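You operate a simulated robot arm through the tools that you are given. There is no shell and no other tool. Be economical: measure what you need, move in short steps, check, and stop when the job is done.

The job below is to be done with a simulated two-armed robot. You get a single attempt, and the scene is never put back.

JOB
Hold the nozzle block, pull the brown insert and fit the white one.
Fine: brown insert in the grey stand, white one pushed home, then the block on the grey mat; drop nothing on the floor. Set down upright: nozzle block.

Only the result counts: the job must be done as asked and must still hold three seconds after the hand-in. Knocking over, shifting, dropping, spilling or breaking anything else fails it.

ROBOT AND FRAMES
Two 7-joint arms with two-finger parallel grippers on one trunk, on a base that drives. Base frame: it is fixed to the floor where the robot stands at the start and does not move with it; the origin is under the middle of the robot, x ahead of it, y to its left, z up; the surface under the hand at the start is at about z = 0.86. Readings come in m, rad, newtons and seconds.
The left shoulder is at the start at [0.07, 0.134, 1.226], the right one opposite. With the tool pointing down near the work surface each hand reaches from about 0.1 to 0.64 m from the robot's upright axis, wherever it stands, measured 20 degrees to its own side. Places, roughly: bore of the nozzle block [0.5, 0.1, 1]; grey insert stand [0.5, -0.1, 0.9]; grey mat [0.3, 0.2, 0.9]; nozzle block (5x5x11 cm) [0.5, 0.1, 0.9]. Payload 1.57 kg a hand.
The TCP of each hand is the grasp point between the finger pads, 0.03 m short of the fingertips. In the tool frame z runs along the fingers and y along their closing line. The gripper opens to 0.08 m. The fingers are 0.017 m wide and 0.012 m thick; the gripper's body (0.04 by 0.082 m) begins 0.08 m behind the TCP.
Orientation is told as [roll, pitch, yaw] about the base's x, y, z axes, in that order, counted from this pose: with the fingers straight down and closing along the base's y, the tool's x points along the base's -x, its y along +y and its z along -z.

CONTROLS
- The arms move only by the tool servo_tool. It takes "left_motion", "right_motion" or both (then of equal length, played together; a hand with none holds still); each is a list of rows, each an object (a shift or turn left out is 0, a gripper value left out holds the last) with "offset": the shift along the base's x, y, z in mm, a list of three; "rot": the turn, a rotation vector about the base's x, y, z in rad, a list of three; "hand": the finger opening in mm, from 0 to 80. In form: [{"offset": [dx, dy, dz], "rot": [wx, wy, wz], "hand": hand}, ...]. A call has 1 to 10 rows; each row shifts and turns the commanded pose from where the row before left it. Rows are played at 5 a second. More than 0.05 m and 0.15 rad between two rows, or a gripper value outside its range, and nothing of the call is played. Where a pose cannot be reached the arm comes as near as it can. A force on the tool above 50 N (or 10 N above the force at the start of the call, whichever is more), or a blocked arm, ends the call early, and 0.2 s more pass. Each finger travels about 0.153 m/s and halts on what it meets, pressing with about 36 N; the grip force reading is that of the motor and also rises with nothing between the fingers. The clock runs only during rows and for 0.2 s after the last one: add rows that do not move to give the fingers time. It gives the time, the measured TCP pose, the force on the tool (base axes), the opening and the grip force at its end, in the units of the frame above (readings bear some noise), with the torque about the TCP (base axes, N m) and any sound that the robot's microphone picked up, and new pictures: "pictures" is both (left out), scene, wrist or none (wrist: the cameras of the hands that moved).
- Cameras (640 x 400 px; columns grow to the right, rows downward): "scene" is now at [0.1282, -0.0246, 1.4405]; the picture's right is [-0.31, -0.95, 0.00], its down [-0.66, 0.22, -0.72] and it looks along [0.68, -0.22, -0.70] (base axes); focal length 214 px, centre (320, 200). "left" rides on the left gripper at [0.072, 0.007, -0.122] in its tool frame; the picture's right is [-0.09, 1.00, 0.00], its down [-0.84, -0.08, -0.54] and it looks along [-0.54, -0.05, 0.84] (tool axes); focal length 238 px, centre (320, 200). "right" rides on the right gripper at [0.072, -0.007, -0.122] in its tool frame; the picture's right is [0.09, 1.00, 0.00], its down [-0.84, 0.08, -0.54] and it looks along [-0.54, 0.05, 0.84] (tool axes); focal length 238 px, centre (320, 200).
- lift_body(by): slides the trunk up (or, below 0, down) by that many m; the arms and the scene camera ride with it, the base frame stays. It gives what a move gives, with no picture.
- base_move(legs): drives the robot by 1 to 6 legs, each [ahead, left, turn to the left] in m, m and rad, along the robot's own axes; the way and the turn of a leg run together, so that a leg with both is an arc; at most 1.5 m and 3.142 rad a leg. The arms and the cameras ride along, it lands a little off, and it stops where it bumps. It gives what a move gives, and a new picture of the scene camera.
- head_to(pan, tilt): turns the head with the scene camera to pan (to the left, within 1.501 rad either way) and tilt (down, from -0.506 to 1.204), counted from straight ahead of the robot. It gives what a move gives, and a new picture of the scene camera.
- point_at(camera, pixels): for up to 12 pixels [column, row] of the newest picture of that camera ("zoom" is the newest enlarged one), the place [x, y, z] in the base frame of the surface seen there, good to about 0.003 m. The clock stands still meanwhile.
- close_up(camera, box): a new picture of the part [left, top, right, bottom] of that camera's present view, enlarged. The clock stands still meanwhile.
- finish_job(): hands the job in; it is judged then, once.

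Keep the steps short. Do not move on a guess: measure, check each grasp and each placing, and mend mistakes. In all there are 80 turns and 260 pictures (those below and enlarged ones count). Leave the grippers open and the arms clear of the work at the hand-in unless told otherwise, and finish with a single line.

The tools are called after "Emit:" as a command line: name --argument value ..., lists and objects as JSON in quotes. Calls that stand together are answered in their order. servo_tool: Moves the arms, as the interface text tells. Its arguments: {"type":"object","properties":{"left_motion":{"type":"array","items":{"type":"object","properties":{"offset":{"type":"array","items":{"type":"number"}},"rot":{"type":"array","items":{"type":"number"}},"hand":{"type":"number"}}}},"right_motion":{"type":"array","items":{"type":"object","properties":{"offset":{"type":"array","items":{"type":"number"}},"rot":{"type":"array","items":{"type":"number"}},"hand":{"type":"number"}}}},"pictures":{"type":"string","enum":["both","scene","wrist","none"]}},"required":[]} The other tools are called the same way: lift_body (by) slides the trunk up or down; base_move (legs) drives the base; head_to (pan, tilt) turns the head that bears the scene camera; point_at (camera, pixels) gives the place of the surface under pixels of a picture; close_up (camera, box) takes an enlarged picture of a part of a camera's view; finish_job () hands the job in.

At the start:

```text
t: 0.0
left_position: [0.389, 0.0354, 1.2879]
left_tcp_rot: [-0.002, 0.001, 0.001]
left_contact_force: [0.5, 0.0, -0.7]
left_ft_torque: [0.02, -0.02, 0.01]
left_grip_width: 0.0797
left_finger_force: 0.0
right_position: [0.4439, -0.306, 1.1856]
right_tcp_rot: [0.0, 0.0, -0.002]
right_contact_force: [-0.3, 0.3, -0.2]
right_ft_torque: [-0.02, -0.02, 0.0]
right_grip_width: 0.0802
right_finger_force: 0.0
trunk travel left (down, up): [-0.8, 0.14]
robot x, y, heading: [-0.0013, -0.0002, -0.001]
head pan, tilt: [-0.314, 0.77]
```

scene: 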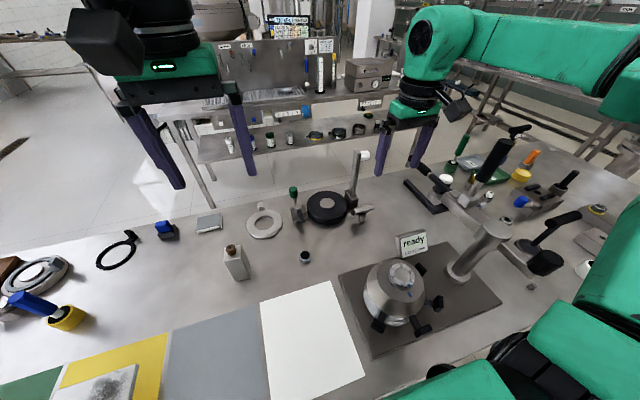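
right: 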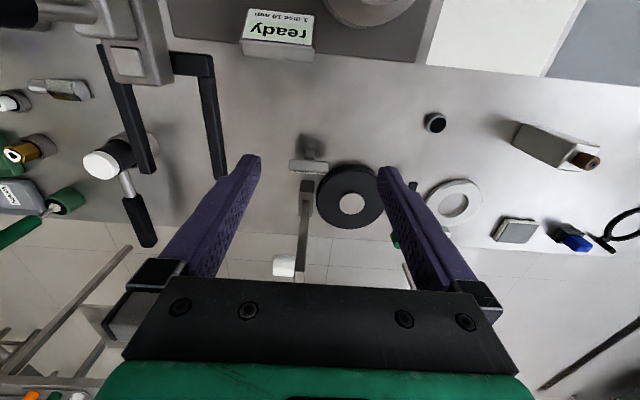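
left: 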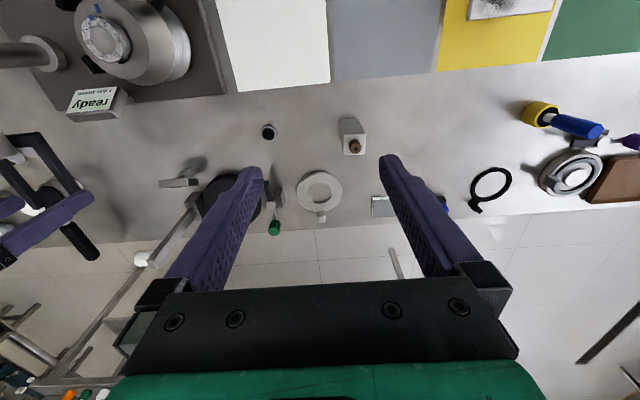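

I see the block at about (236,262) with a brown tip on top. I'll enlarge to find the stand, the white insert and the mat.

Emit:
close_up --camera "scene" --box '[180, 180, 400, 320]'

Emit:
close_up --camera "right" --box '[380, 60, 640, 260]'

Emit:
close_up --camera "left" --box '[230, 90, 410, 240]'

Emit:
point_at --camera "scene" --pixels '[[232, 247], [236, 265], [305, 258], [263, 222], [328, 207], [215, 350], [355, 212], [294, 190], [363, 155], [165, 230], [209, 222], [310, 330]]'

```text
2.86 times, centred on (290, 250) of scene
```

zoom: 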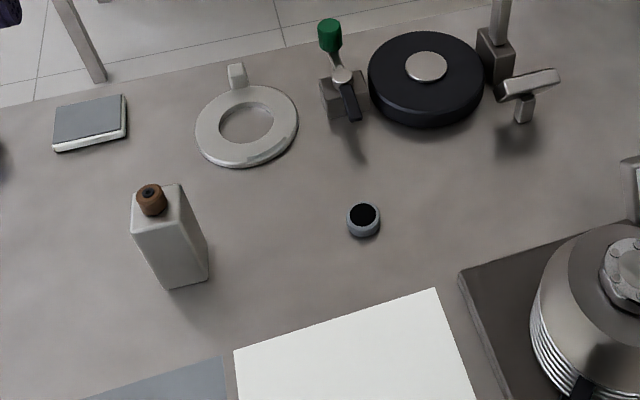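

```text
2.00 times, centred on (510, 160) of right
```

zoom: 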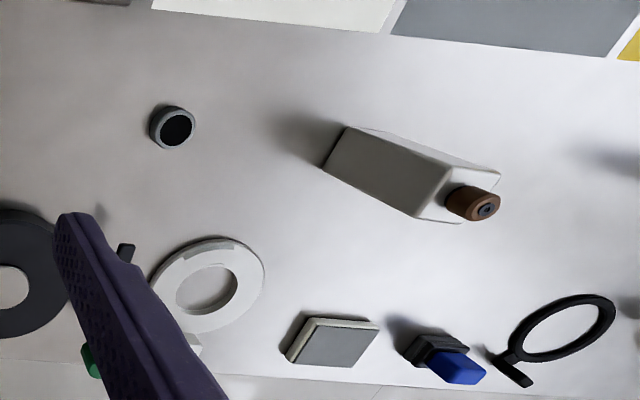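

```text
2.67 times, centred on (320, 165) of left
```

zoom: 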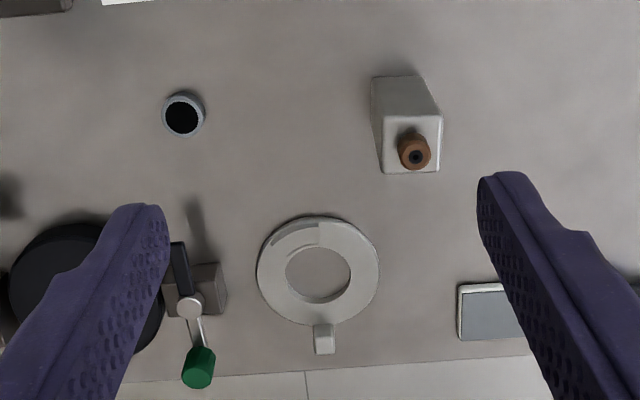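

```text
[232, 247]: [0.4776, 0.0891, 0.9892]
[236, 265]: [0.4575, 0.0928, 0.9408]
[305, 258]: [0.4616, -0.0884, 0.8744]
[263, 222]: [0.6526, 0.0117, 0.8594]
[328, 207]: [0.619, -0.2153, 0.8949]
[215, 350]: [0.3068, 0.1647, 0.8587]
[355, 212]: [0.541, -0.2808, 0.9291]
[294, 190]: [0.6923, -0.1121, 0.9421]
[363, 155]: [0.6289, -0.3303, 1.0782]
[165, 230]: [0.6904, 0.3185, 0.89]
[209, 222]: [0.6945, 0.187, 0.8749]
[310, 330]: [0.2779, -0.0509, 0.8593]
```

The stand looks like the grey cup at (305,258). The white insert is not yet found, so I'll enlarge the other parts of the table.

Emit:
close_up --camera "scene" --box '[400, 110, 640, 290]'

Emit:
close_up --camera "scene" --box '[0, 210, 200, 400]'

Emit:
close_up --camera "right" --box '[0, 0, 240, 250]'

Emit:
close_up --camera "scene" --box '[320, 220, 520, 370]'

```text
2.22 times, centred on (520, 200) of scene
```

zoom: 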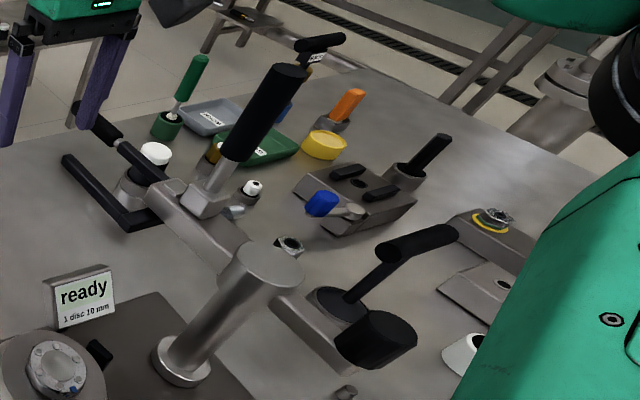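

```text
2.11 times, centred on (100, 305) of scene
```

zoom: 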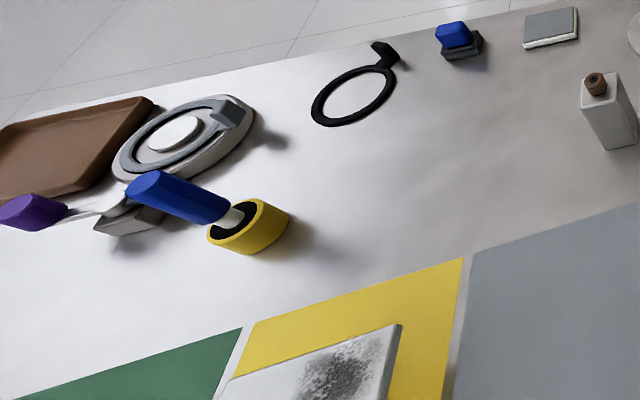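

```text
1.60 times, centred on (120, 125) of right
```

zoom: 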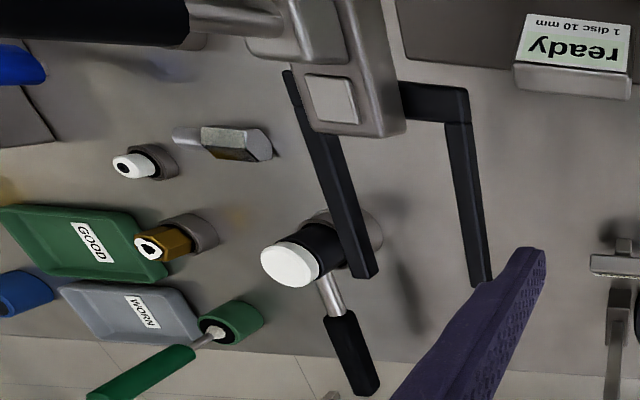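

```text
2.67 times, centred on (420, 295) of scene
```

zoom: 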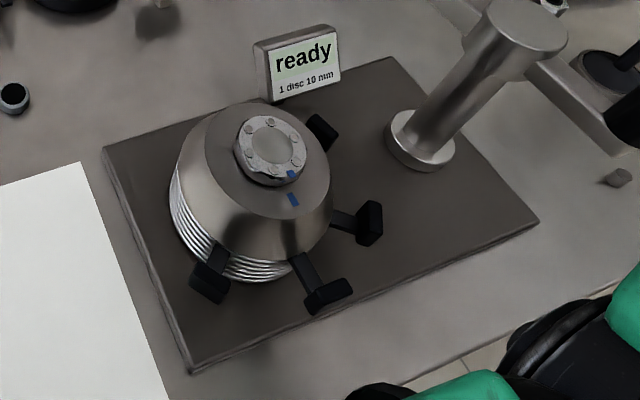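

There is a white piece with a dark hole in a grey cup at about scene (489,195). I'll enlarge and measure it.

Emit:
close_up --camera "scene" --box '[465, 170, 525, 220]'

Emit:
point_at --camera "scene" --pixels '[[489, 194], [488, 197], [497, 180], [476, 165], [445, 180], [480, 205], [470, 200]]'

Emit:
point_at --camera "right" --pixels '[[3, 103], [9, 102], [20, 100], [12, 152], [98, 165], [60, 90]]'

```text
8.00 times, centred on (495, 195) of scene
```

zoom: 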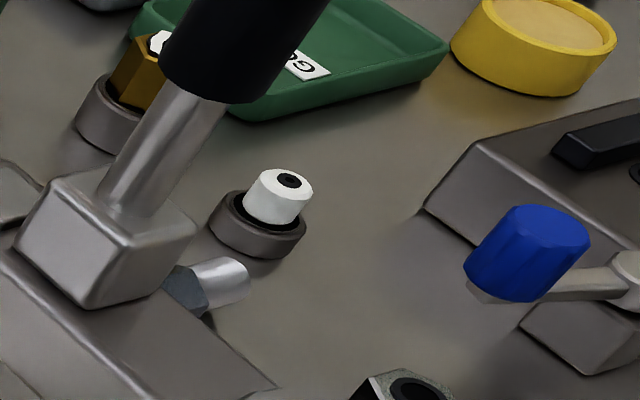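

```text
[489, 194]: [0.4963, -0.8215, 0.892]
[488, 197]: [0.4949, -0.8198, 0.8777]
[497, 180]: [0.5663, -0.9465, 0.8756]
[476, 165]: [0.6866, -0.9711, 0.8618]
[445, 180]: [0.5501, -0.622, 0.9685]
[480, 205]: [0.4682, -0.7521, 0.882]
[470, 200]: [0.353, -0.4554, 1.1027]
```

```text
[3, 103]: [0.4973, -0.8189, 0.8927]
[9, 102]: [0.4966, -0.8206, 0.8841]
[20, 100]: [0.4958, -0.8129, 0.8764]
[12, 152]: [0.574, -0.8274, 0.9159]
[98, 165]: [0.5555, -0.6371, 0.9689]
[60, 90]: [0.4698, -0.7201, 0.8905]
```

The white insert sits in a dark cup at (0.497,-0.82), beyond reach from here. First the block: I'll measure its pose and the insert with zooms.

Emit:
close_up --camera "scene" --box '[212, 235, 260, 285]'

Emit:
close_up --camera "left" --box '[325, 105, 385, 165]'

```text
8.00 times, centred on (236, 260) of scene
```

zoom: 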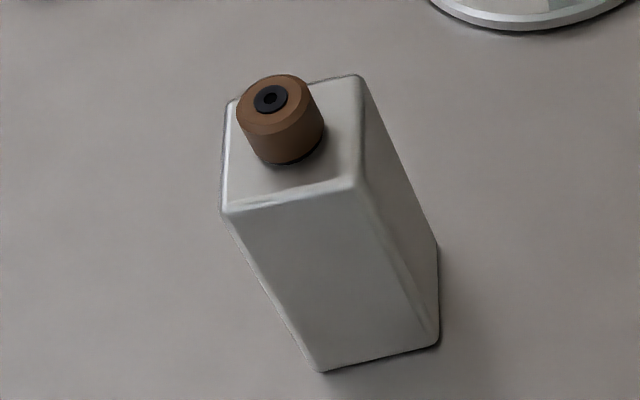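

```text
6.67 times, centred on (355, 135) of left
```

zoom: 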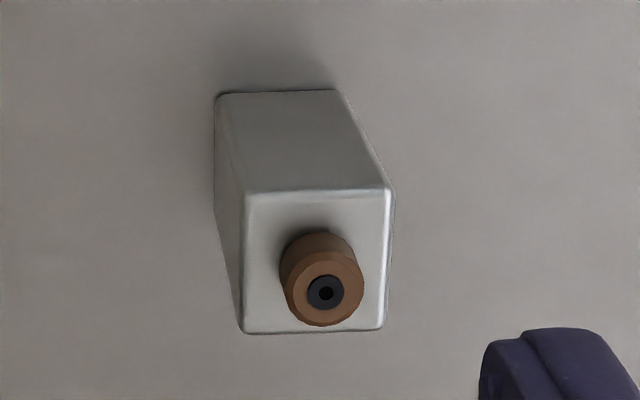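

Emit:
point_at --camera "zoom" --pixels '[[250, 198], [383, 194], [248, 328], [378, 326], [300, 293], [325, 272], [352, 290], [325, 318], [225, 98], [340, 92], [260, 260], [316, 210]]'

```text
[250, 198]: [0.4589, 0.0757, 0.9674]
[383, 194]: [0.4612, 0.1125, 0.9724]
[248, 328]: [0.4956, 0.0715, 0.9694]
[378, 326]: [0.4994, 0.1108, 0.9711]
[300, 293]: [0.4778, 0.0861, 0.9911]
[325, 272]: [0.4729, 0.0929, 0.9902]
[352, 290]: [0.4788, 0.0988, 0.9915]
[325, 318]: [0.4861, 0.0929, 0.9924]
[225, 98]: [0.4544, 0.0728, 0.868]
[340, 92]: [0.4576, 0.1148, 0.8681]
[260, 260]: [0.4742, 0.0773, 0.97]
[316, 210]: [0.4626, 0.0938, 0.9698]
```

Block centre ≈ (0.479, 0.0925), yaw ≈ -0.07, top z 0.970, insert top 0.991. I'll turn the left hand to point right (−y), with its camera on top, while moving it left of the block and staying high.

Emit:
servo_tool --left_motion '[{"offset": [5, 14, -6], "rot": [-0.0806, 0.0806, 0.0806]}, {"offset": [5, 14, -6], "rot": [-0.0806, 0.0806, 0.0806]}, {"offset": [5, 14, -6], "rot": [-0.0806, 0.0806, 0.0806]}, {"offset": [5, 14, -6], "rot": [-0.0806, 0.0806, 0.0806]}, {"offset": [5, 14, -6], "rot": [-0.0806, 0.0806, 0.0806]}, {"offset": [5, 14, -6], "rot": [-0.0806, 0.0806, 0.0806]}, {"offset": [5, 14, -6], "rot": [-0.0806, 0.0806, 0.0806]}, {"offset": [5, 14, -6], "rot": [-0.0806, 0.0806, 0.0806]}, {"offset": [5, 14, -6], "rot": [-0.0806, 0.0806, 0.0806]}, {"offset": [5, 14, -6], "rot": [-0.0806, 0.0806, 0.0806]}]' --pictures "none"

Emit:
servo_tool --left_motion '[{"offset": [6, 14, -10], "rot": [-0.0806, 0.0806, 0.0806]}, {"offset": [6, 14, -10], "rot": [-0.0806, 0.0806, 0.0806]}, {"offset": [6, 14, -10], "rot": [-0.0806, 0.0806, 0.0806]}, {"offset": [6, 14, -10], "rot": [-0.0806, 0.0806, 0.0806]}, {"offset": [6, 14, -10], "rot": [-0.0806, 0.0806, 0.0806]}, {"offset": [5, 5, -10], "rot": [0, 0, -0.07]}, {}]' --pictures "both"

```text
t: 2.2
left_position: [0.4375, 0.1768, 1.2277]
left_tcp_rot: [-0.58, 1.009, 0.581]
left_contact_force: [-0.3, -0.1, 0.0]
left_ft_torque: [-0.01, 0.02, 0.01]
left_grip_width: 0.0797
left_finger_force: 0.0
right_position: [0.4437, -0.3046, 1.1855]
right_tcp_rot: [0.0, -0.002, 0.001]
right_contact_force: [-0.7, 0.2, -0.1]
right_ft_torque: [0.01, 0.01, -0.04]
right_grip_width: 0.08
right_finger_force: 0.0
trunk travel left (down, up): [-0.8, 0.14]
robot x, y, heading: [0.0006, 0.0041, 0.003]
head pan, tilt: [-0.314, 0.77]
```

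```text
t: 3.8
left_position: [0.4727, 0.2508, 1.1666]
left_tcp_rot: [2.012, 1.57, -2.769]
left_contact_force: [0.1, -0.6, 0.0]
left_ft_torque: [0.02, -0.01, 0.01]
left_grip_width: 0.0801
left_finger_force: 0.0
right_position: [0.4443, -0.3055, 1.1859]
right_tcp_rot: [0.0, 0.0, 0.001]
right_contact_force: [0.1, 0.3, -0.3]
right_ft_torque: [-0.02, -0.03, 0.01]
right_grip_width: 0.0798
right_finger_force: 0.0
trunk travel left (down, up): [-0.8, 0.14]
robot x, y, heading: [0.0013, 0.0005, -0.002]
head pan, tilt: [-0.314, 0.77]
```

scene: 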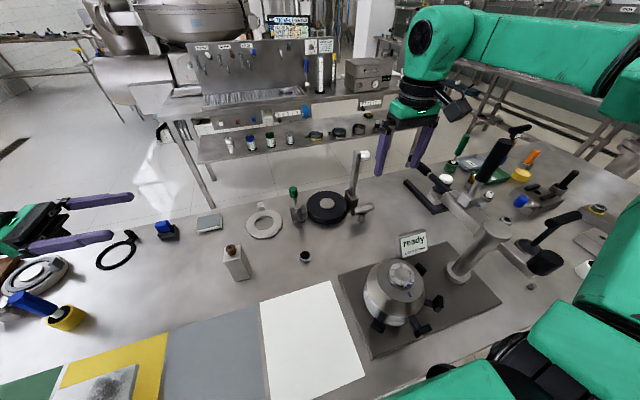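
left: 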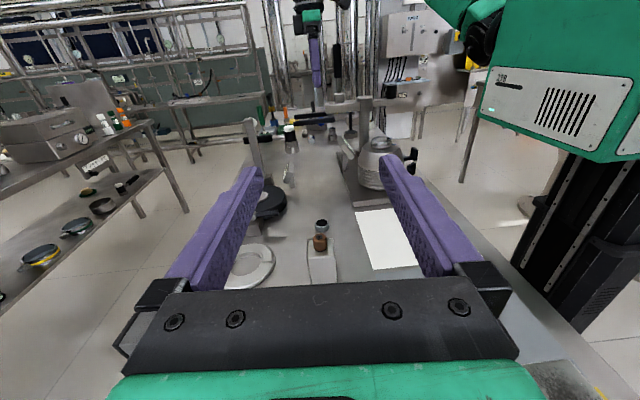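

The hand points right now. Before lowering, I'll check where the objects on the left are.

Emit:
point_at --camera "scene" --pixels '[[68, 318], [35, 300], [12, 298], [40, 262], [118, 250], [130, 233], [95, 390], [62, 265]]'

```text
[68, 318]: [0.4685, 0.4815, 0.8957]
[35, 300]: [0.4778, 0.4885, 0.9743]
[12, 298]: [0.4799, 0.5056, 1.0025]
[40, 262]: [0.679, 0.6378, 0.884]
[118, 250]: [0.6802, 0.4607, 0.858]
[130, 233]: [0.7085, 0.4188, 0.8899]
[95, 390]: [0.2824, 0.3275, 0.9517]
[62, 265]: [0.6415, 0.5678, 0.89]
```

There is a blue/yellow item at (0.47,0.48) up to z≈1.0, so I'll tilt the hand 24° to keep the wrist high. Then I'll come down to a pre-grasp along the tool axis.

Emit:
servo_tool --left_motion '[{"offset": [4, -8, -20], "rot": [0.14, -0.01, 0]}, {"offset": [4, -8, -20], "rot": [0.14, -0.01, 0]}, {"offset": [4, -8, -20], "rot": [0.14, -0.01, 0]}, {"offset": [2, -8, -30]}, {"offset": [0, -8, -35]}, {"offset": [0, 0, -35]}, {"offset": [0, 0, -33]}, {}]' --pictures "both"

```text
t: 5.6
left_position: [0.4867, 0.2117, 0.9751]
left_tcp_rot: [0.0, 1.15, 1.506]
left_contact_force: [-0.2, 0.4, -0.1]
left_ft_torque: [0.01, 0.01, -0.01]
left_grip_width: 0.0801
left_finger_force: 0.1
right_position: [0.4444, -0.3054, 1.184]
right_tcp_rot: [0.0, 0.0, -0.001]
right_contact_force: [0.8, 0.3, -0.7]
right_ft_torque: [-0.03, 0.0, 0.01]
right_grip_width: 0.0799
right_finger_force: 0.0
trunk travel left (down, up): [-0.8, 0.14]
robot x, y, heading: [-0.0018, 0.0008, 0.006]
head pan, tilt: [-0.314, 0.77]
```

scene: 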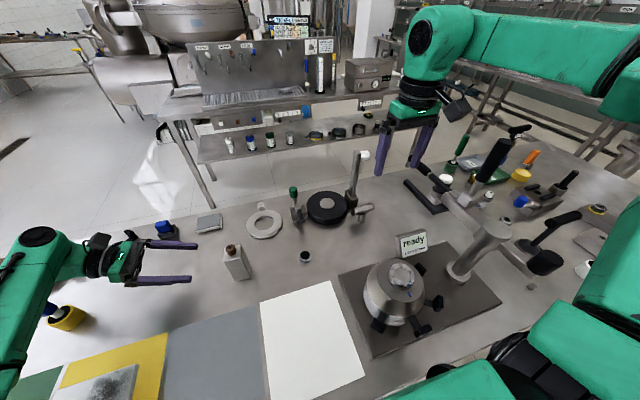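
left: 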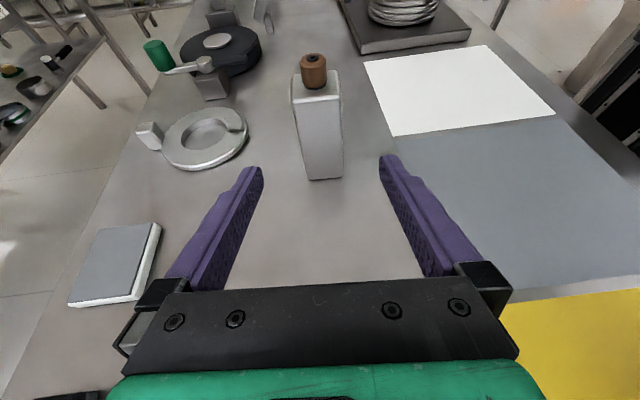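

Aligned, with the block centred between the fingers. Moving forward along the tool axis to the block.

Emit:
servo_tool --left_motion '[{"offset": [-2, -28, -12]}, {"offset": [-2, -28, -12]}, {"offset": [-2, -25, -11]}, {"offset": [-1, -22, -10]}, {"offset": [-1, -16, -8]}, {}]' --pictures "both"

```text
t: 7.0
left_position: [0.4789, 0.0933, 0.9203]
left_tcp_rot: [0.002, 1.152, 1.506]
left_contact_force: [0.8, -0.5, 0.4]
left_ft_torque: [-0.03, -0.01, 0.01]
left_grip_width: 0.0801
left_finger_force: 0.0
right_position: [0.4447, -0.3054, 1.1849]
right_tcp_rot: [0.0, 0.0, 0.0]
right_contact_force: [0.2, -0.4, 0.0]
right_ft_torque: [0.03, 0.0, -0.01]
right_grip_width: 0.0803
right_finger_force: 0.2
trunk travel left (down, up): [-0.8, 0.14]
robot x, y, heading: [-0.0053, -0.0015, 0.001]
head pan, tilt: [-0.314, 0.77]
```

scene: 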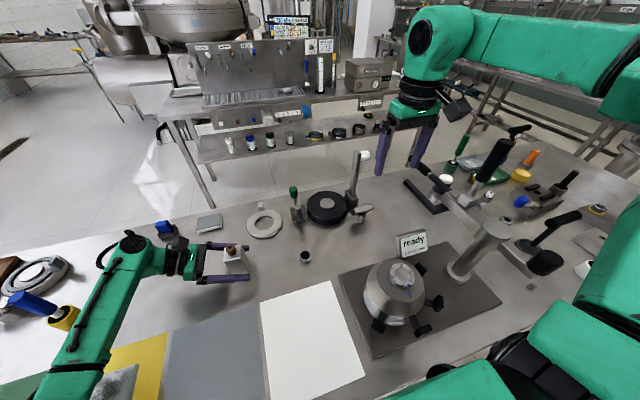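
left: 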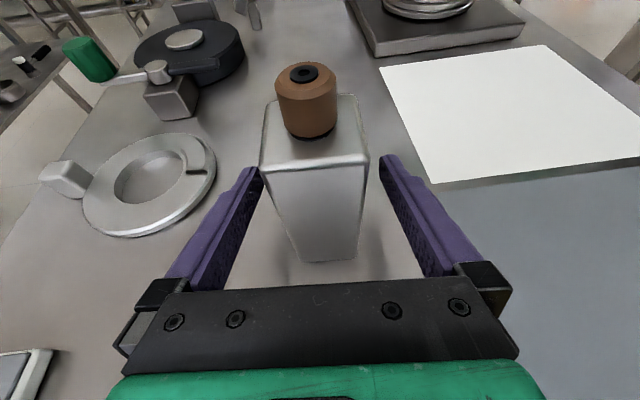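

The block is between the fingers. Closing gently.

Emit:
servo_tool --left_motion '[{"hand": 52}, {"hand": 47}, {"hand": 42}, {"hand": 38}, {}]' --pictures "wrist"

```text
t: 8.2
left_position: [0.479, 0.0929, 0.9199]
left_tcp_rot: [0.002, 1.15, 1.504]
left_contact_force: [0.1, 0.2, -0.5]
left_ft_torque: [-0.05, -0.03, -0.04]
left_grip_width: 0.044
left_finger_force: 35.9
right_position: [0.4444, -0.3063, 1.1847]
right_tcp_rot: [-0.001, -0.001, 0.0]
right_contact_force: [0.2, -0.9, 0.3]
right_ft_torque: [-0.02, -0.02, -0.04]
right_grip_width: 0.0798
right_finger_force: 0.0
trunk travel left (down, up): [-0.8, 0.14]
robot x, y, heading: [0.0009, -0.0031, -0.002]
head pan, tilt: [-0.314, 0.77]
```

left: 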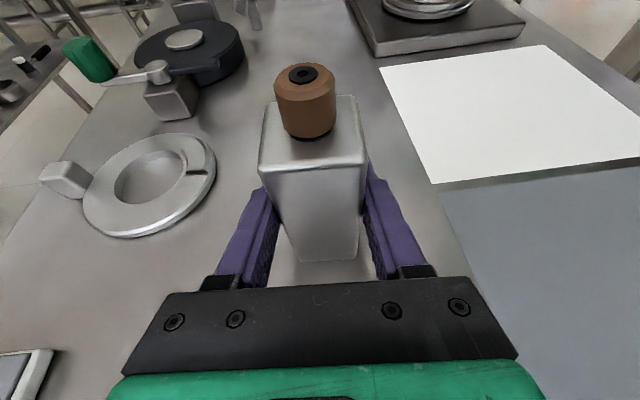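

Gripped (44 mm, 36 N). Now the right hand goes over the insert, staying high, for a close look.

Emit:
servo_tool --right_motion '[{"offset": [4, 49, 0], "hand": 40}, {"offset": [4, 50, 0]}, {"offset": [4, 50, 0]}, {"offset": [4, 50, 0]}, {"offset": [4, 50, 0]}, {"offset": [5, 50, 0]}, {"offset": [5, 50, 0]}, {"offset": [5, 49, 0]}, {"offset": [0, 0, -45]}, {"offset": [0, 0, -45]}]' --pictures "both"

```text
refused: row 2 steps farther than a row can; nothing moved
```

Emit:
servo_tool --right_motion '[{"offset": [4, 49, 0], "hand": 40}, {"offset": [4, 49, 0]}, {"offset": [4, 49, 0]}, {"offset": [4, 49, 0]}, {"offset": [4, 49, 0]}, {"offset": [5, 49, 0]}, {"offset": [5, 49, -20]}, {"offset": [5, 44, -20]}, {"offset": [0, 11, -45]}, {}]' --pictures "both"

```text
refused: row 7 steps farther than a row can; nothing moved
```

Emit:
servo_tool --right_motion '[{"offset": [4, 49, 0], "hand": 40}, {"offset": [4, 49, 0]}, {"offset": [4, 49, 0]}, {"offset": [4, 49, 0]}, {"offset": [4, 49, 0]}, {"offset": [5, 49, 0]}, {"offset": [5, 49, 0]}, {"offset": [5, 44, -20]}, {"offset": [0, 11, -45]}, {"offset": [0, 0, -20]}]' --pictures "both"

```text
t: 10.4
left_position: [0.48, 0.091, 0.9209]
left_tcp_rot: [0.003, 1.15, 1.504]
left_contact_force: [0.3, 0.1, 0.6]
left_ft_torque: [-0.04, -0.03, 0.01]
left_grip_width: 0.0435
left_finger_force: 35.9
right_position: [0.4302, -0.0695, 1.1064]
right_tcp_rot: [0.002, 0.0, -0.001]
right_contact_force: [-0.4, -0.1, 0.4]
right_ft_torque: [-0.01, -0.04, 0.0]
right_grip_width: 0.0399
right_finger_force: 0.0
right hand out of reach, approached as far as the arm can: row 5, 6, 7, 8
trunk travel left (down, up): [-0.8, 0.14]
robot x, y, heading: [0.0003, -0.0002, 0.001]
head pan, tilt: [-0.314, 0.77]
```

scene: 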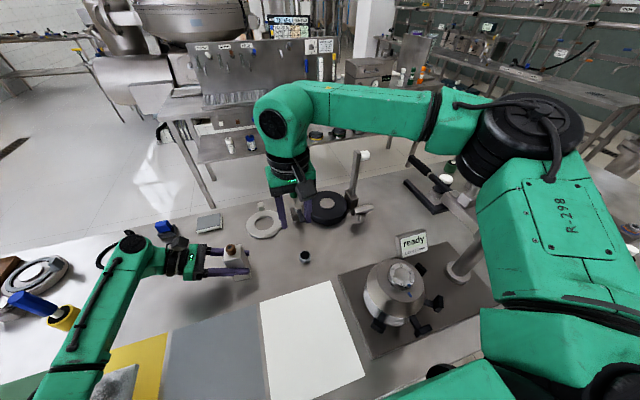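
right: 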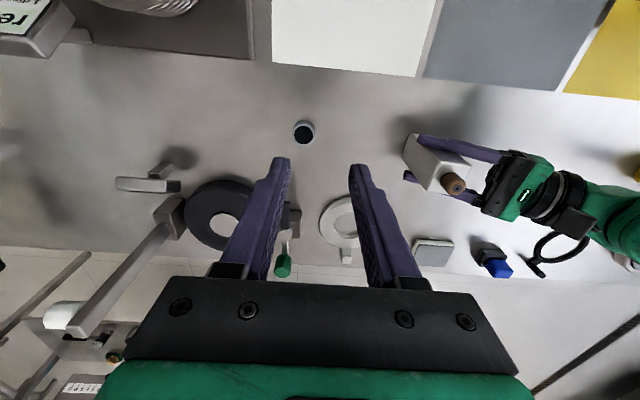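

The right arm hit a reach limit when high up. I'll try from here at the lower height, in small steps towards the block.

Emit:
servo_tool --right_motion '[{"offset": [8, 30, 0]}, {"offset": [8, 30, 0]}, {"offset": [8, 30, 0]}, {"offset": [8, 20, 0]}, {}]' --pictures "wrist"

```text
t: 11.6
left_position: [0.48, 0.091, 0.9206]
left_tcp_rot: [0.002, 1.15, 1.505]
left_contact_force: [0.0, 0.6, 0.3]
left_ft_torque: [0.06, -0.11, -0.02]
left_grip_width: 0.044
left_finger_force: 35.5
right_position: [0.4084, -0.0564, 1.106]
right_tcp_rot: [0.002, 0.0, 0.0]
right_contact_force: [0.2, 0.1, -0.2]
right_ft_torque: [0.01, -0.01, -0.03]
right_grip_width: 0.0402
right_finger_force: 0.1
right hand out of reach, approached as far as the arm can: row 1, 2, 3, 4
trunk travel left (down, up): [-0.8, 0.14]
robot x, y, heading: [-0.0002, -0.0004, -0.002]
head pan, tilt: [-0.314, 0.77]
```

right: 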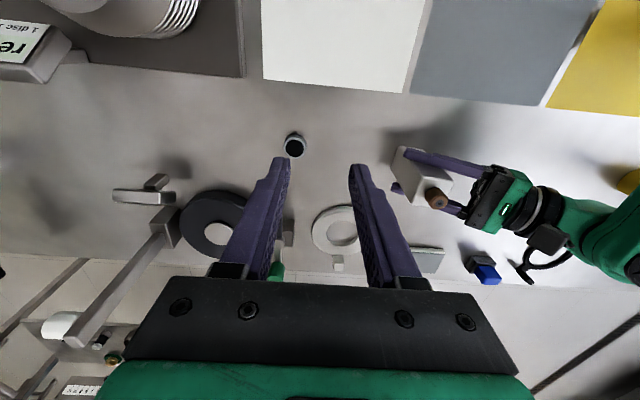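

A joint limit stops the right hand short of the block. Driving the base about 0.22 m left would put both block and stand in good reach. I'll release the block, back off, then drive.

Emit:
servo_tool --left_motion '[{"hand": 80}, {"hand": 80}, {"offset": [2, 28, 12]}, {"offset": [2, 28, 12]}, {"offset": [2, 28, 12]}, {"offset": [2, 35, 17]}, {"offset": [0, 0, 45]}, {"offset": [0, 0, 45]}, {"offset": [0, 0, 40]}, {}]' --right_motion '[{}, {"offset": [0, -30, 20]}, {"offset": [0, -30, 20]}, {"offset": [0, -30, 20]}, {"offset": [0, -30, 20]}, {}, {}, {}, {}, {}]' --pictures "scene"

Emit:
base_move --legs '[[0, 0.22, 0]]'

```text
t: 13.8
left_position: [0.4888, 0.2099, 1.1039]
left_tcp_rot: [0.002, 1.153, 1.506]
left_contact_force: [1.2, 1.0, -0.1]
left_ft_torque: [-0.01, 0.02, 0.0]
left_grip_width: 0.08
left_finger_force: 0.0
right_position: [0.4083, -0.1765, 1.1864]
right_tcp_rot: [0.0, 0.001, 0.0]
right_contact_force: [0.3, -0.2, 0.8]
right_ft_torque: [0.01, -0.02, 0.01]
right_grip_width: 0.0399
right_finger_force: 0.0
trunk travel left (down, up): [-0.8, 0.14]
robot x, y, heading: [0.0003, 0.0003, 0.002]
head pan, tilt: [-0.314, 0.77]
```

scene: 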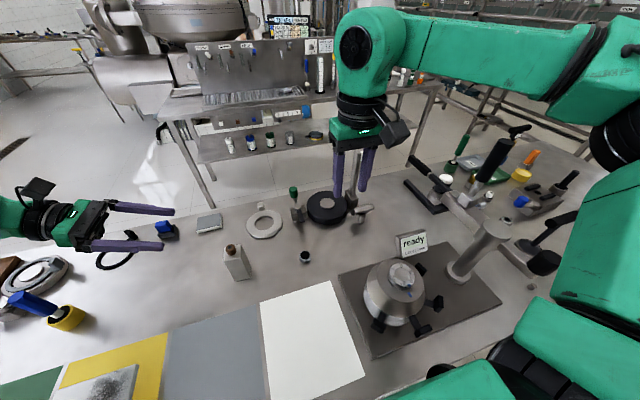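

```text
t: 15.5
left_position: [0.4902, 0.4274, 1.1035]
left_tcp_rot: [0.002, 1.148, 1.502]
left_contact_force: [-0.3, -0.2, 0.8]
left_ft_torque: [0.01, 0.0, -0.03]
left_grip_width: 0.0799
left_finger_force: 0.1
right_position: [0.4065, 0.0393, 1.1864]
right_tcp_rot: [0.002, -0.001, 0.0]
right_contact_force: [0.3, 0.1, 0.0]
right_ft_torque: [0.0, 0.01, 0.0]
right_grip_width: 0.04
right_finger_force: 0.1
trunk travel left (down, up): [-0.8, 0.14]
robot x, y, heading: [0.0007, 0.2194, -0.009]
head pan, tilt: [-0.314, 0.77]
```

scene: 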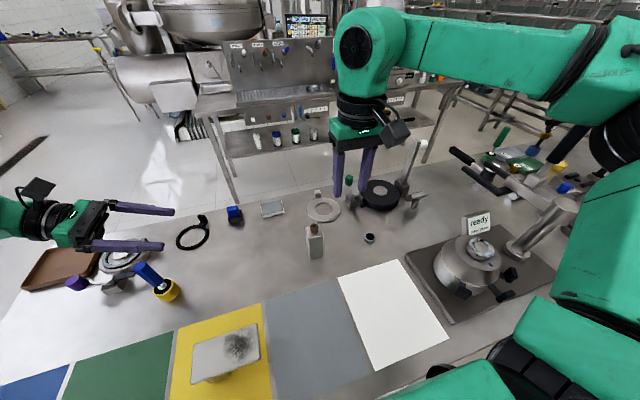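

Base is at y = 0.219. Left hand returns to its pre-grasp.

Emit:
servo_tool --left_motion '[{"offset": [0, -45, 0]}, {"offset": [0, -45, 0]}, {"offset": [0, -45, 0]}, {"offset": [-1, -45, 0]}, {"offset": [-1, -36, 0]}, {"offset": [0, 0, -45]}, {"offset": [0, 0, -45]}, {"offset": [0, 0, -40]}, {}]' --pictures "wrist"

```text
t: 17.5
left_position: [0.4879, 0.2126, 0.9734]
left_tcp_rot: [0.002, 1.15, 1.501]
left_contact_force: [0.0, 0.0, -0.6]
left_ft_torque: [0.0, 0.04, -0.01]
left_grip_width: 0.08
left_finger_force: 0.2
right_position: [0.4073, 0.0421, 1.1861]
right_tcp_rot: [-0.001, 0.002, 0.0]
right_contact_force: [0.1, -0.1, 0.5]
right_ft_torque: [0.0, -0.02, 0.0]
right_grip_width: 0.0401
right_finger_force: 0.1
trunk travel left (down, up): [-0.8, 0.14]
robot x, y, heading: [0.0029, 0.2215, -0.002]
head pan, tilt: [-0.314, 0.77]
```

left: 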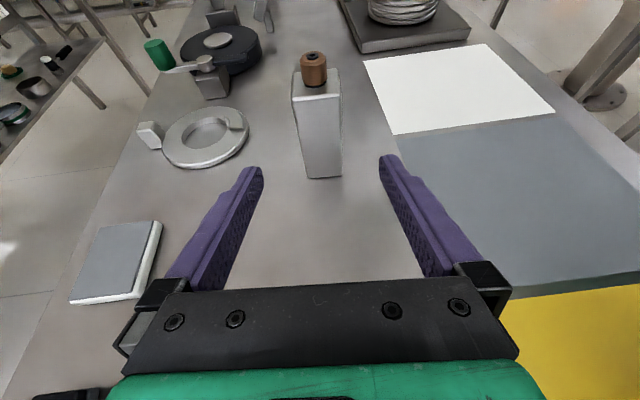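

Same view as before. Moving forward and closing on the block, while the right hand moves over the insert at height.

Emit:
servo_tool --left_motion '[{"offset": [-2, -28, -12]}, {"offset": [-2, -28, -12]}, {"offset": [-2, -25, -11]}, {"offset": [-1, -22, -10]}, {"offset": [-1, -17, -8]}, {"hand": 52}, {"hand": 47}, {"hand": 42}, {"hand": 38}, {}]' --right_motion '[{}, {}, {}, {}, {}, {"offset": [24, 17, 0]}, {"offset": [24, 17, -10]}, {"offset": [24, 16, -20]}, {"offset": [0, 0, -40]}, {"offset": [0, 0, -20]}]' --pictures "wrist"

```text
t: 19.7
left_position: [0.48, 0.0924, 0.92]
left_tcp_rot: [0.002, 1.15, 1.502]
left_contact_force: [-0.4, -0.2, 0.8]
left_ft_torque: [-0.09, -0.05, -0.03]
left_grip_width: 0.0438
left_finger_force: 35.3
right_position: [0.4795, 0.0914, 1.0967]
right_tcp_rot: [0.0, 0.0, -0.002]
right_contact_force: [-0.7, -0.4, 0.3]
right_ft_torque: [-0.01, -0.01, 0.01]
right_grip_width: 0.0397
right_finger_force: 0.0
trunk travel left (down, up): [-0.8, 0.14]
robot x, y, heading: [0.0039, 0.2181, -0.001]
head pan, tilt: [-0.314, 0.77]
```

right: 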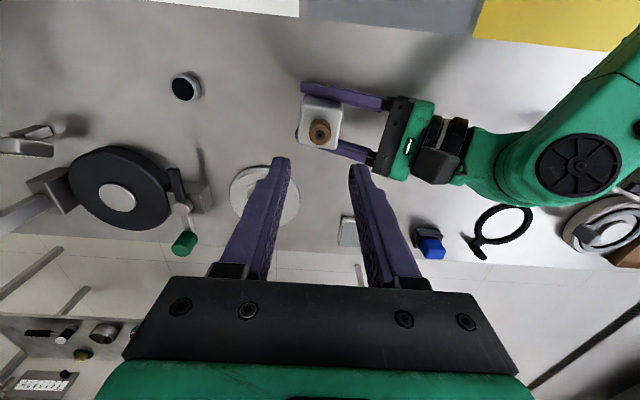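
left: 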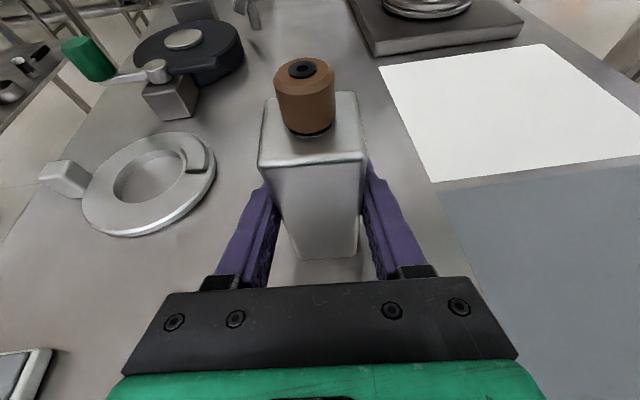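

The right hand reached the spot. I'll measure the insert and the stand from the right camera.

Emit:
close_up --camera "right" --box '[280, 90, 360, 160]'

Emit:
point_at --camera "zoom" --pixels '[[320, 240], [290, 240], [350, 240]]'

Emit:
close_up --camera "right" --box '[160, 60, 210, 110]'

```text
5.71 times, centred on (320, 125) of right
```

zoom: 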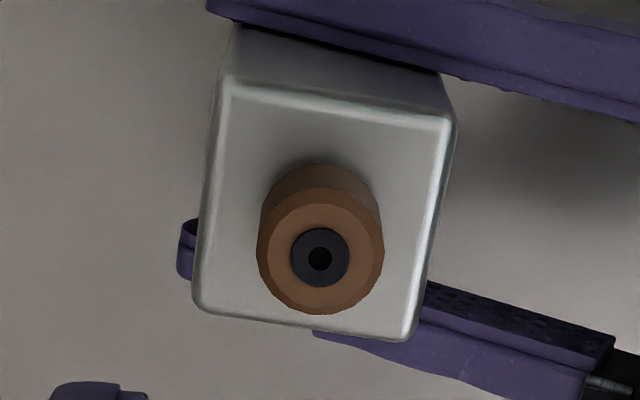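

```text
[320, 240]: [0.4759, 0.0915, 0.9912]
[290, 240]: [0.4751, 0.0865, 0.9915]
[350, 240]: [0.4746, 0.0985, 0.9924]
```

```text
8.00 times, centred on (185, 85) of right
```

zoom: 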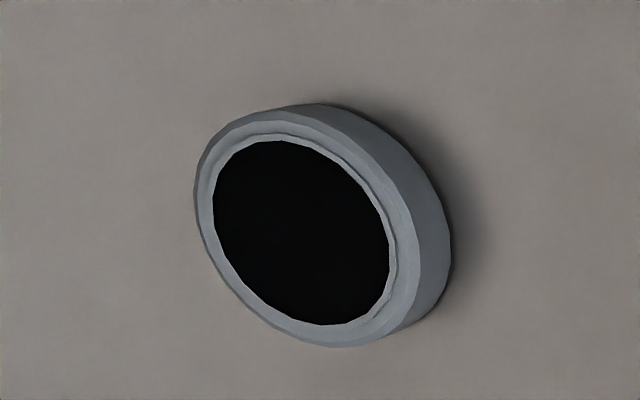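

Emit:
point_at --camera "zoom" --pixels '[[203, 190], [405, 260], [290, 110], [320, 335], [300, 232], [235, 140], [385, 310], [440, 240]]'

Emit:
servo_tool --right_motion '[{"offset": [0, 0, -30]}, {"offset": [0, 0, -30]}, {"offset": [0, 0, -20]}, {"offset": [0, 0, -12]}, {}]' --pictures "both"

```text
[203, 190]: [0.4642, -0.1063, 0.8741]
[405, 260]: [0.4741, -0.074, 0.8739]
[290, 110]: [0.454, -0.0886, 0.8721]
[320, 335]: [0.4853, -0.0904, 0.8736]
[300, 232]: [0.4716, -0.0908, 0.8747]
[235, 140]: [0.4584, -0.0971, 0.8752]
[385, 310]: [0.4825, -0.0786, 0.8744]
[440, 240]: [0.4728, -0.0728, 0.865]
```

```text
t: 20.9
left_position: [0.4798, 0.0922, 0.9206]
left_tcp_rot: [0.001, 1.15, 1.503]
left_contact_force: [-0.7, -0.4, 0.0]
left_ft_torque: [-0.07, -0.01, -0.02]
left_grip_width: 0.0434
left_finger_force: 36.4
right_position: [0.4787, 0.0901, 1.0051]
right_tcp_rot: [0.003, -0.001, -0.003]
right_contact_force: [-0.4, 0.1, -0.2]
right_ft_torque: [-0.03, 0.02, -0.01]
right_grip_width: 0.0399
right_finger_force: 0.1
trunk travel left (down, up): [-0.8, 0.14]
robot x, y, heading: [-0.0023, 0.2195, -0.003]
head pan, tilt: [-0.314, 0.77]
```

scene: 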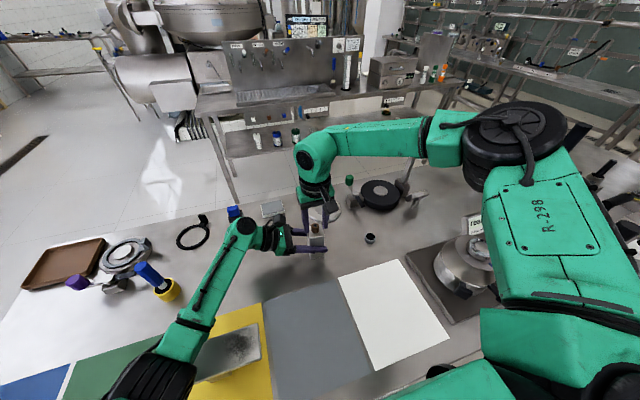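
right: 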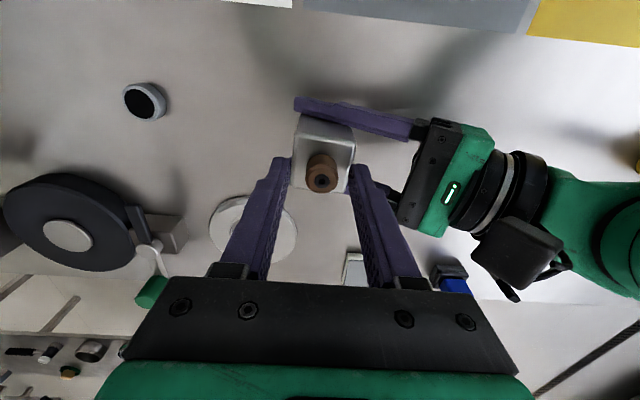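

Stand centre ≈ (0.470,-0.090), rim z 0.874. The fingers straddle the insert with tips at about 0.975, just above the block top. Closing on the insert.

Emit:
servo_tool --right_motion '[{"offset": [0, 1, -1], "hand": 28}, {"hand": 23}, {"hand": 18}, {"hand": 12}, {}]' --pictures "wrist"

```text
t: 22.1
left_position: [0.48, 0.0934, 0.919]
left_tcp_rot: [0.002, 1.15, 1.503]
left_contact_force: [0.1, -7.4, -0.1]
left_ft_torque: [0.35, 0.03, 0.01]
left_grip_width: 0.0438
left_finger_force: 35.6
right_position: [0.4772, 0.0923, 1.0052]
right_tcp_rot: [0.003, -0.001, -0.002]
right_contact_force: [-1.0, 7.7, 0.2]
right_ft_torque: [0.33, 0.03, -0.02]
right_grip_width: 0.0202
right_finger_force: 34.4
trunk travel left (down, up): [-0.8, 0.14]
robot x, y, heading: [0.0005, 0.2171, 0.0]
head pan, tilt: [-0.314, 0.77]
```

right: 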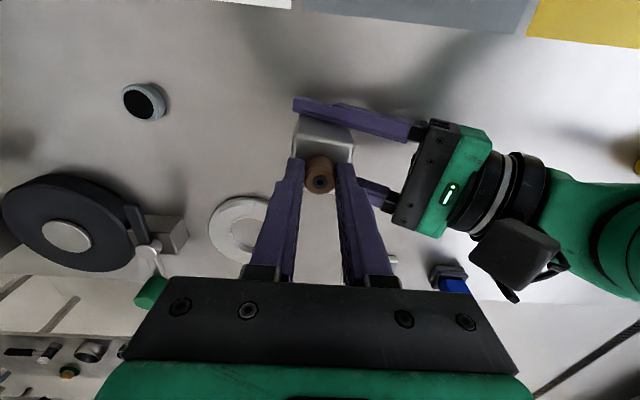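

The grip closed at 20.2 mm with a small side load of 7.7 N. I'll relax it by 1 mm in +y and read again before pulling.

Emit:
servo_tool --right_motion '[{"offset": [0, 1.2, 0]}, {}]' --pictures "none"

```text
t: 22.7
left_position: [0.4794, 0.0923, 0.9201]
left_tcp_rot: [0.003, 1.15, 1.501]
left_contact_force: [1.4, -10.7, 0.0]
left_ft_torque: [0.43, -0.02, -0.01]
left_grip_width: 0.0438
left_finger_force: 35.7
right_position: [0.478, 0.0923, 1.0046]
right_tcp_rot: [0.004, -0.003, -0.001]
right_contact_force: [0.4, 11.1, 2.1]
right_ft_torque: [0.51, 0.06, 0.07]
right_grip_width: 0.0201
right_finger_force: 34.1
right hand out of reach, approached as far as the arm can: row 1
trunk travel left (down, up): [-0.8, 0.14]
robot x, y, heading: [-0.0024, 0.2244, -0.001]
head pan, tilt: [-0.314, 0.77]
```

The load rose, so the opposite direction relieves it. Moving back −3 mm.

Emit:
servo_tool --right_motion '[{"offset": [0, -3, 0]}, {}]' --pictures "none"

```text
t: 23.3
left_position: [0.4777, 0.0924, 0.9199]
left_tcp_rot: [0.003, 1.152, 1.5]
left_contact_force: [3.7, -24.2, -1.2]
left_ft_torque: [0.73, -0.04, 0.0]
left_grip_width: 0.0439
left_finger_force: 36.3
right_position: [0.4786, 0.0894, 1.0052]
right_tcp_rot: [0.007, 0.002, -0.003]
right_contact_force: [-2.4, 23.2, 5.8]
right_ft_torque: [1.09, 0.12, 0.01]
right_grip_width: 0.0202
right_finger_force: 33.2
trunk travel left (down, up): [-0.8, 0.14]
robot x, y, heading: [0.0029, 0.2198, 0.001]
head pan, tilt: [-0.314, 0.77]
```

So −y loads it. +y is at the right arm's reach limit, so I'll instead ease the left hand (with the block) −5 mm in y.

Emit:
servo_tool --left_motion '[{"offset": [0, -2.5, 0]}, {"offset": [0, -2.5, 0]}, {}]' --pictures "none"

```text
t: 24.1
left_position: [0.4788, 0.0901, 0.9204]
left_tcp_rot: [-0.004, 1.15, 1.502]
left_contact_force: [0.2, -1.5, -0.6]
left_ft_torque: [-0.11, -0.13, 0.01]
left_grip_width: 0.0438
left_finger_force: 35.9
right_position: [0.4778, 0.0873, 1.0041]
right_tcp_rot: [-0.002, -0.002, -0.005]
right_contact_force: [1.1, 3.2, 7.5]
right_ft_torque: [0.34, -0.09, 0.03]
right_grip_width: 0.0198
right_finger_force: 34.2
trunk travel left (down, up): [-0.8, 0.14]
robot x, y, heading: [0.0015, 0.2201, 0.005]
head pan, tilt: [-0.314, 0.77]
```

Side load gone. Now pulling straight up in small steps.

Emit:
servo_tool --right_motion '[{"offset": [0, 0, 3]}, {"offset": [0, 0, 3]}, {"offset": [0, 0, 3]}, {"offset": [0, 0, 4]}, {"offset": [0, 0, 5]}, {"offset": [0, 0, 5]}, {}]' --pictures "both"

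```text
t: 25.7
left_position: [0.4804, 0.0866, 0.9193]
left_tcp_rot: [0.001, 1.151, 1.502]
left_contact_force: [-0.8, -0.9, 1.7]
left_ft_torque: [-0.14, 0.09, 0.02]
left_grip_width: 0.0437
left_finger_force: 36.2
right_position: [0.4776, 0.0872, 1.0265]
right_tcp_rot: [0.003, 0.001, -0.002]
right_contact_force: [-0.9, 0.4, -0.1]
right_ft_torque: [0.02, -0.03, 0.03]
right_grip_width: 0.0201
right_finger_force: 34.0
trunk travel left (down, up): [-0.8, 0.14]
robot x, y, heading: [-0.0026, 0.2175, -0.002]
head pan, tilt: [-0.314, 0.77]
```

scene: 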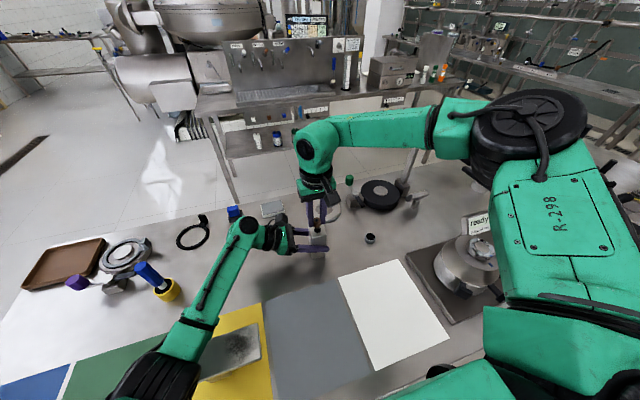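
right: 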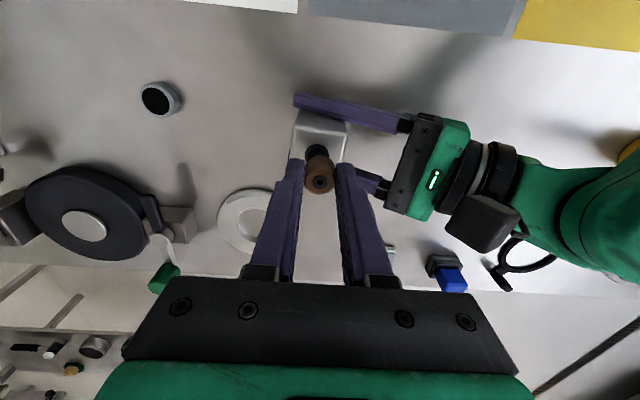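

It moved up 22 mm with no load left. Raising further and looking.

Emit:
servo_tool --right_motion '[{"offset": [0, 0, 8]}, {"offset": [0, 0, 10]}, {"offset": [0, 0, 20]}, {"offset": [0, 0, 30]}, {}]' --left_motion '[{}, {}, {}, {}, {}]' --pictures "wrist"

Emit:
close_up --camera "left" --box '[240, 0, 400, 130]'

Emit:
close_up --camera "right" --box '[260, 110, 380, 210]'

```text
t: 26.9
left_position: [0.4802, 0.0891, 0.9204]
left_tcp_rot: [0.002, 1.15, 1.502]
left_contact_force: [-1.4, 0.4, 1.5]
left_ft_torque: [-0.06, 0.08, -0.02]
left_grip_width: 0.0437
left_finger_force: 35.7
right_position: [0.4778, 0.0873, 1.0957]
right_tcp_rot: [0.0, -0.001, -0.002]
right_contact_force: [0.3, -0.4, -0.4]
right_ft_torque: [0.03, -0.01, 0.02]
right_grip_width: 0.0202
right_finger_force: 34.2
trunk travel left (down, up): [-0.8, 0.14]
robot x, y, heading: [0.0019, 0.2202, -0.001]
head pan, tilt: [-0.314, 0.77]
```

right: 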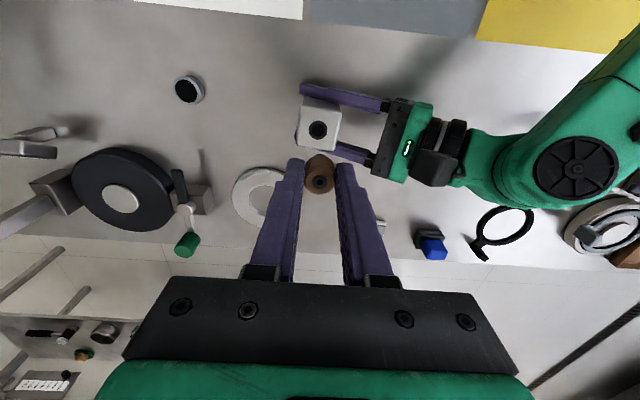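
left: 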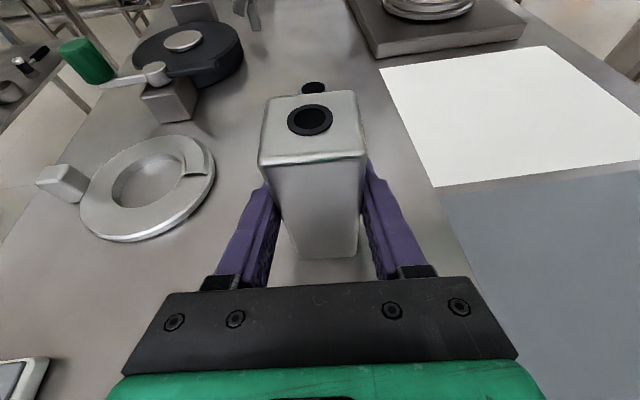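

```text
3.08 times, centred on (320, 65) of left
```

zoom: 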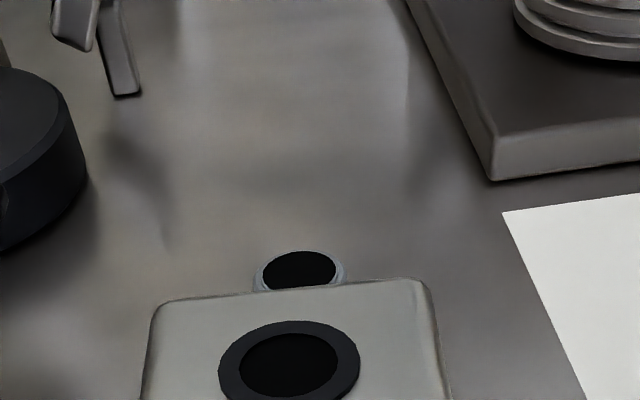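

```text
4.00 times, centred on (320, 160) of right
```

zoom: 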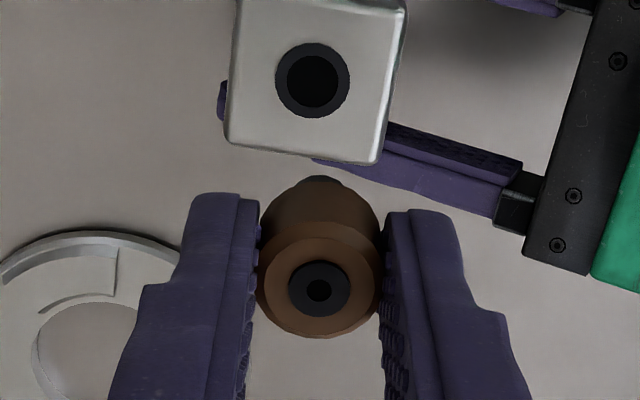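

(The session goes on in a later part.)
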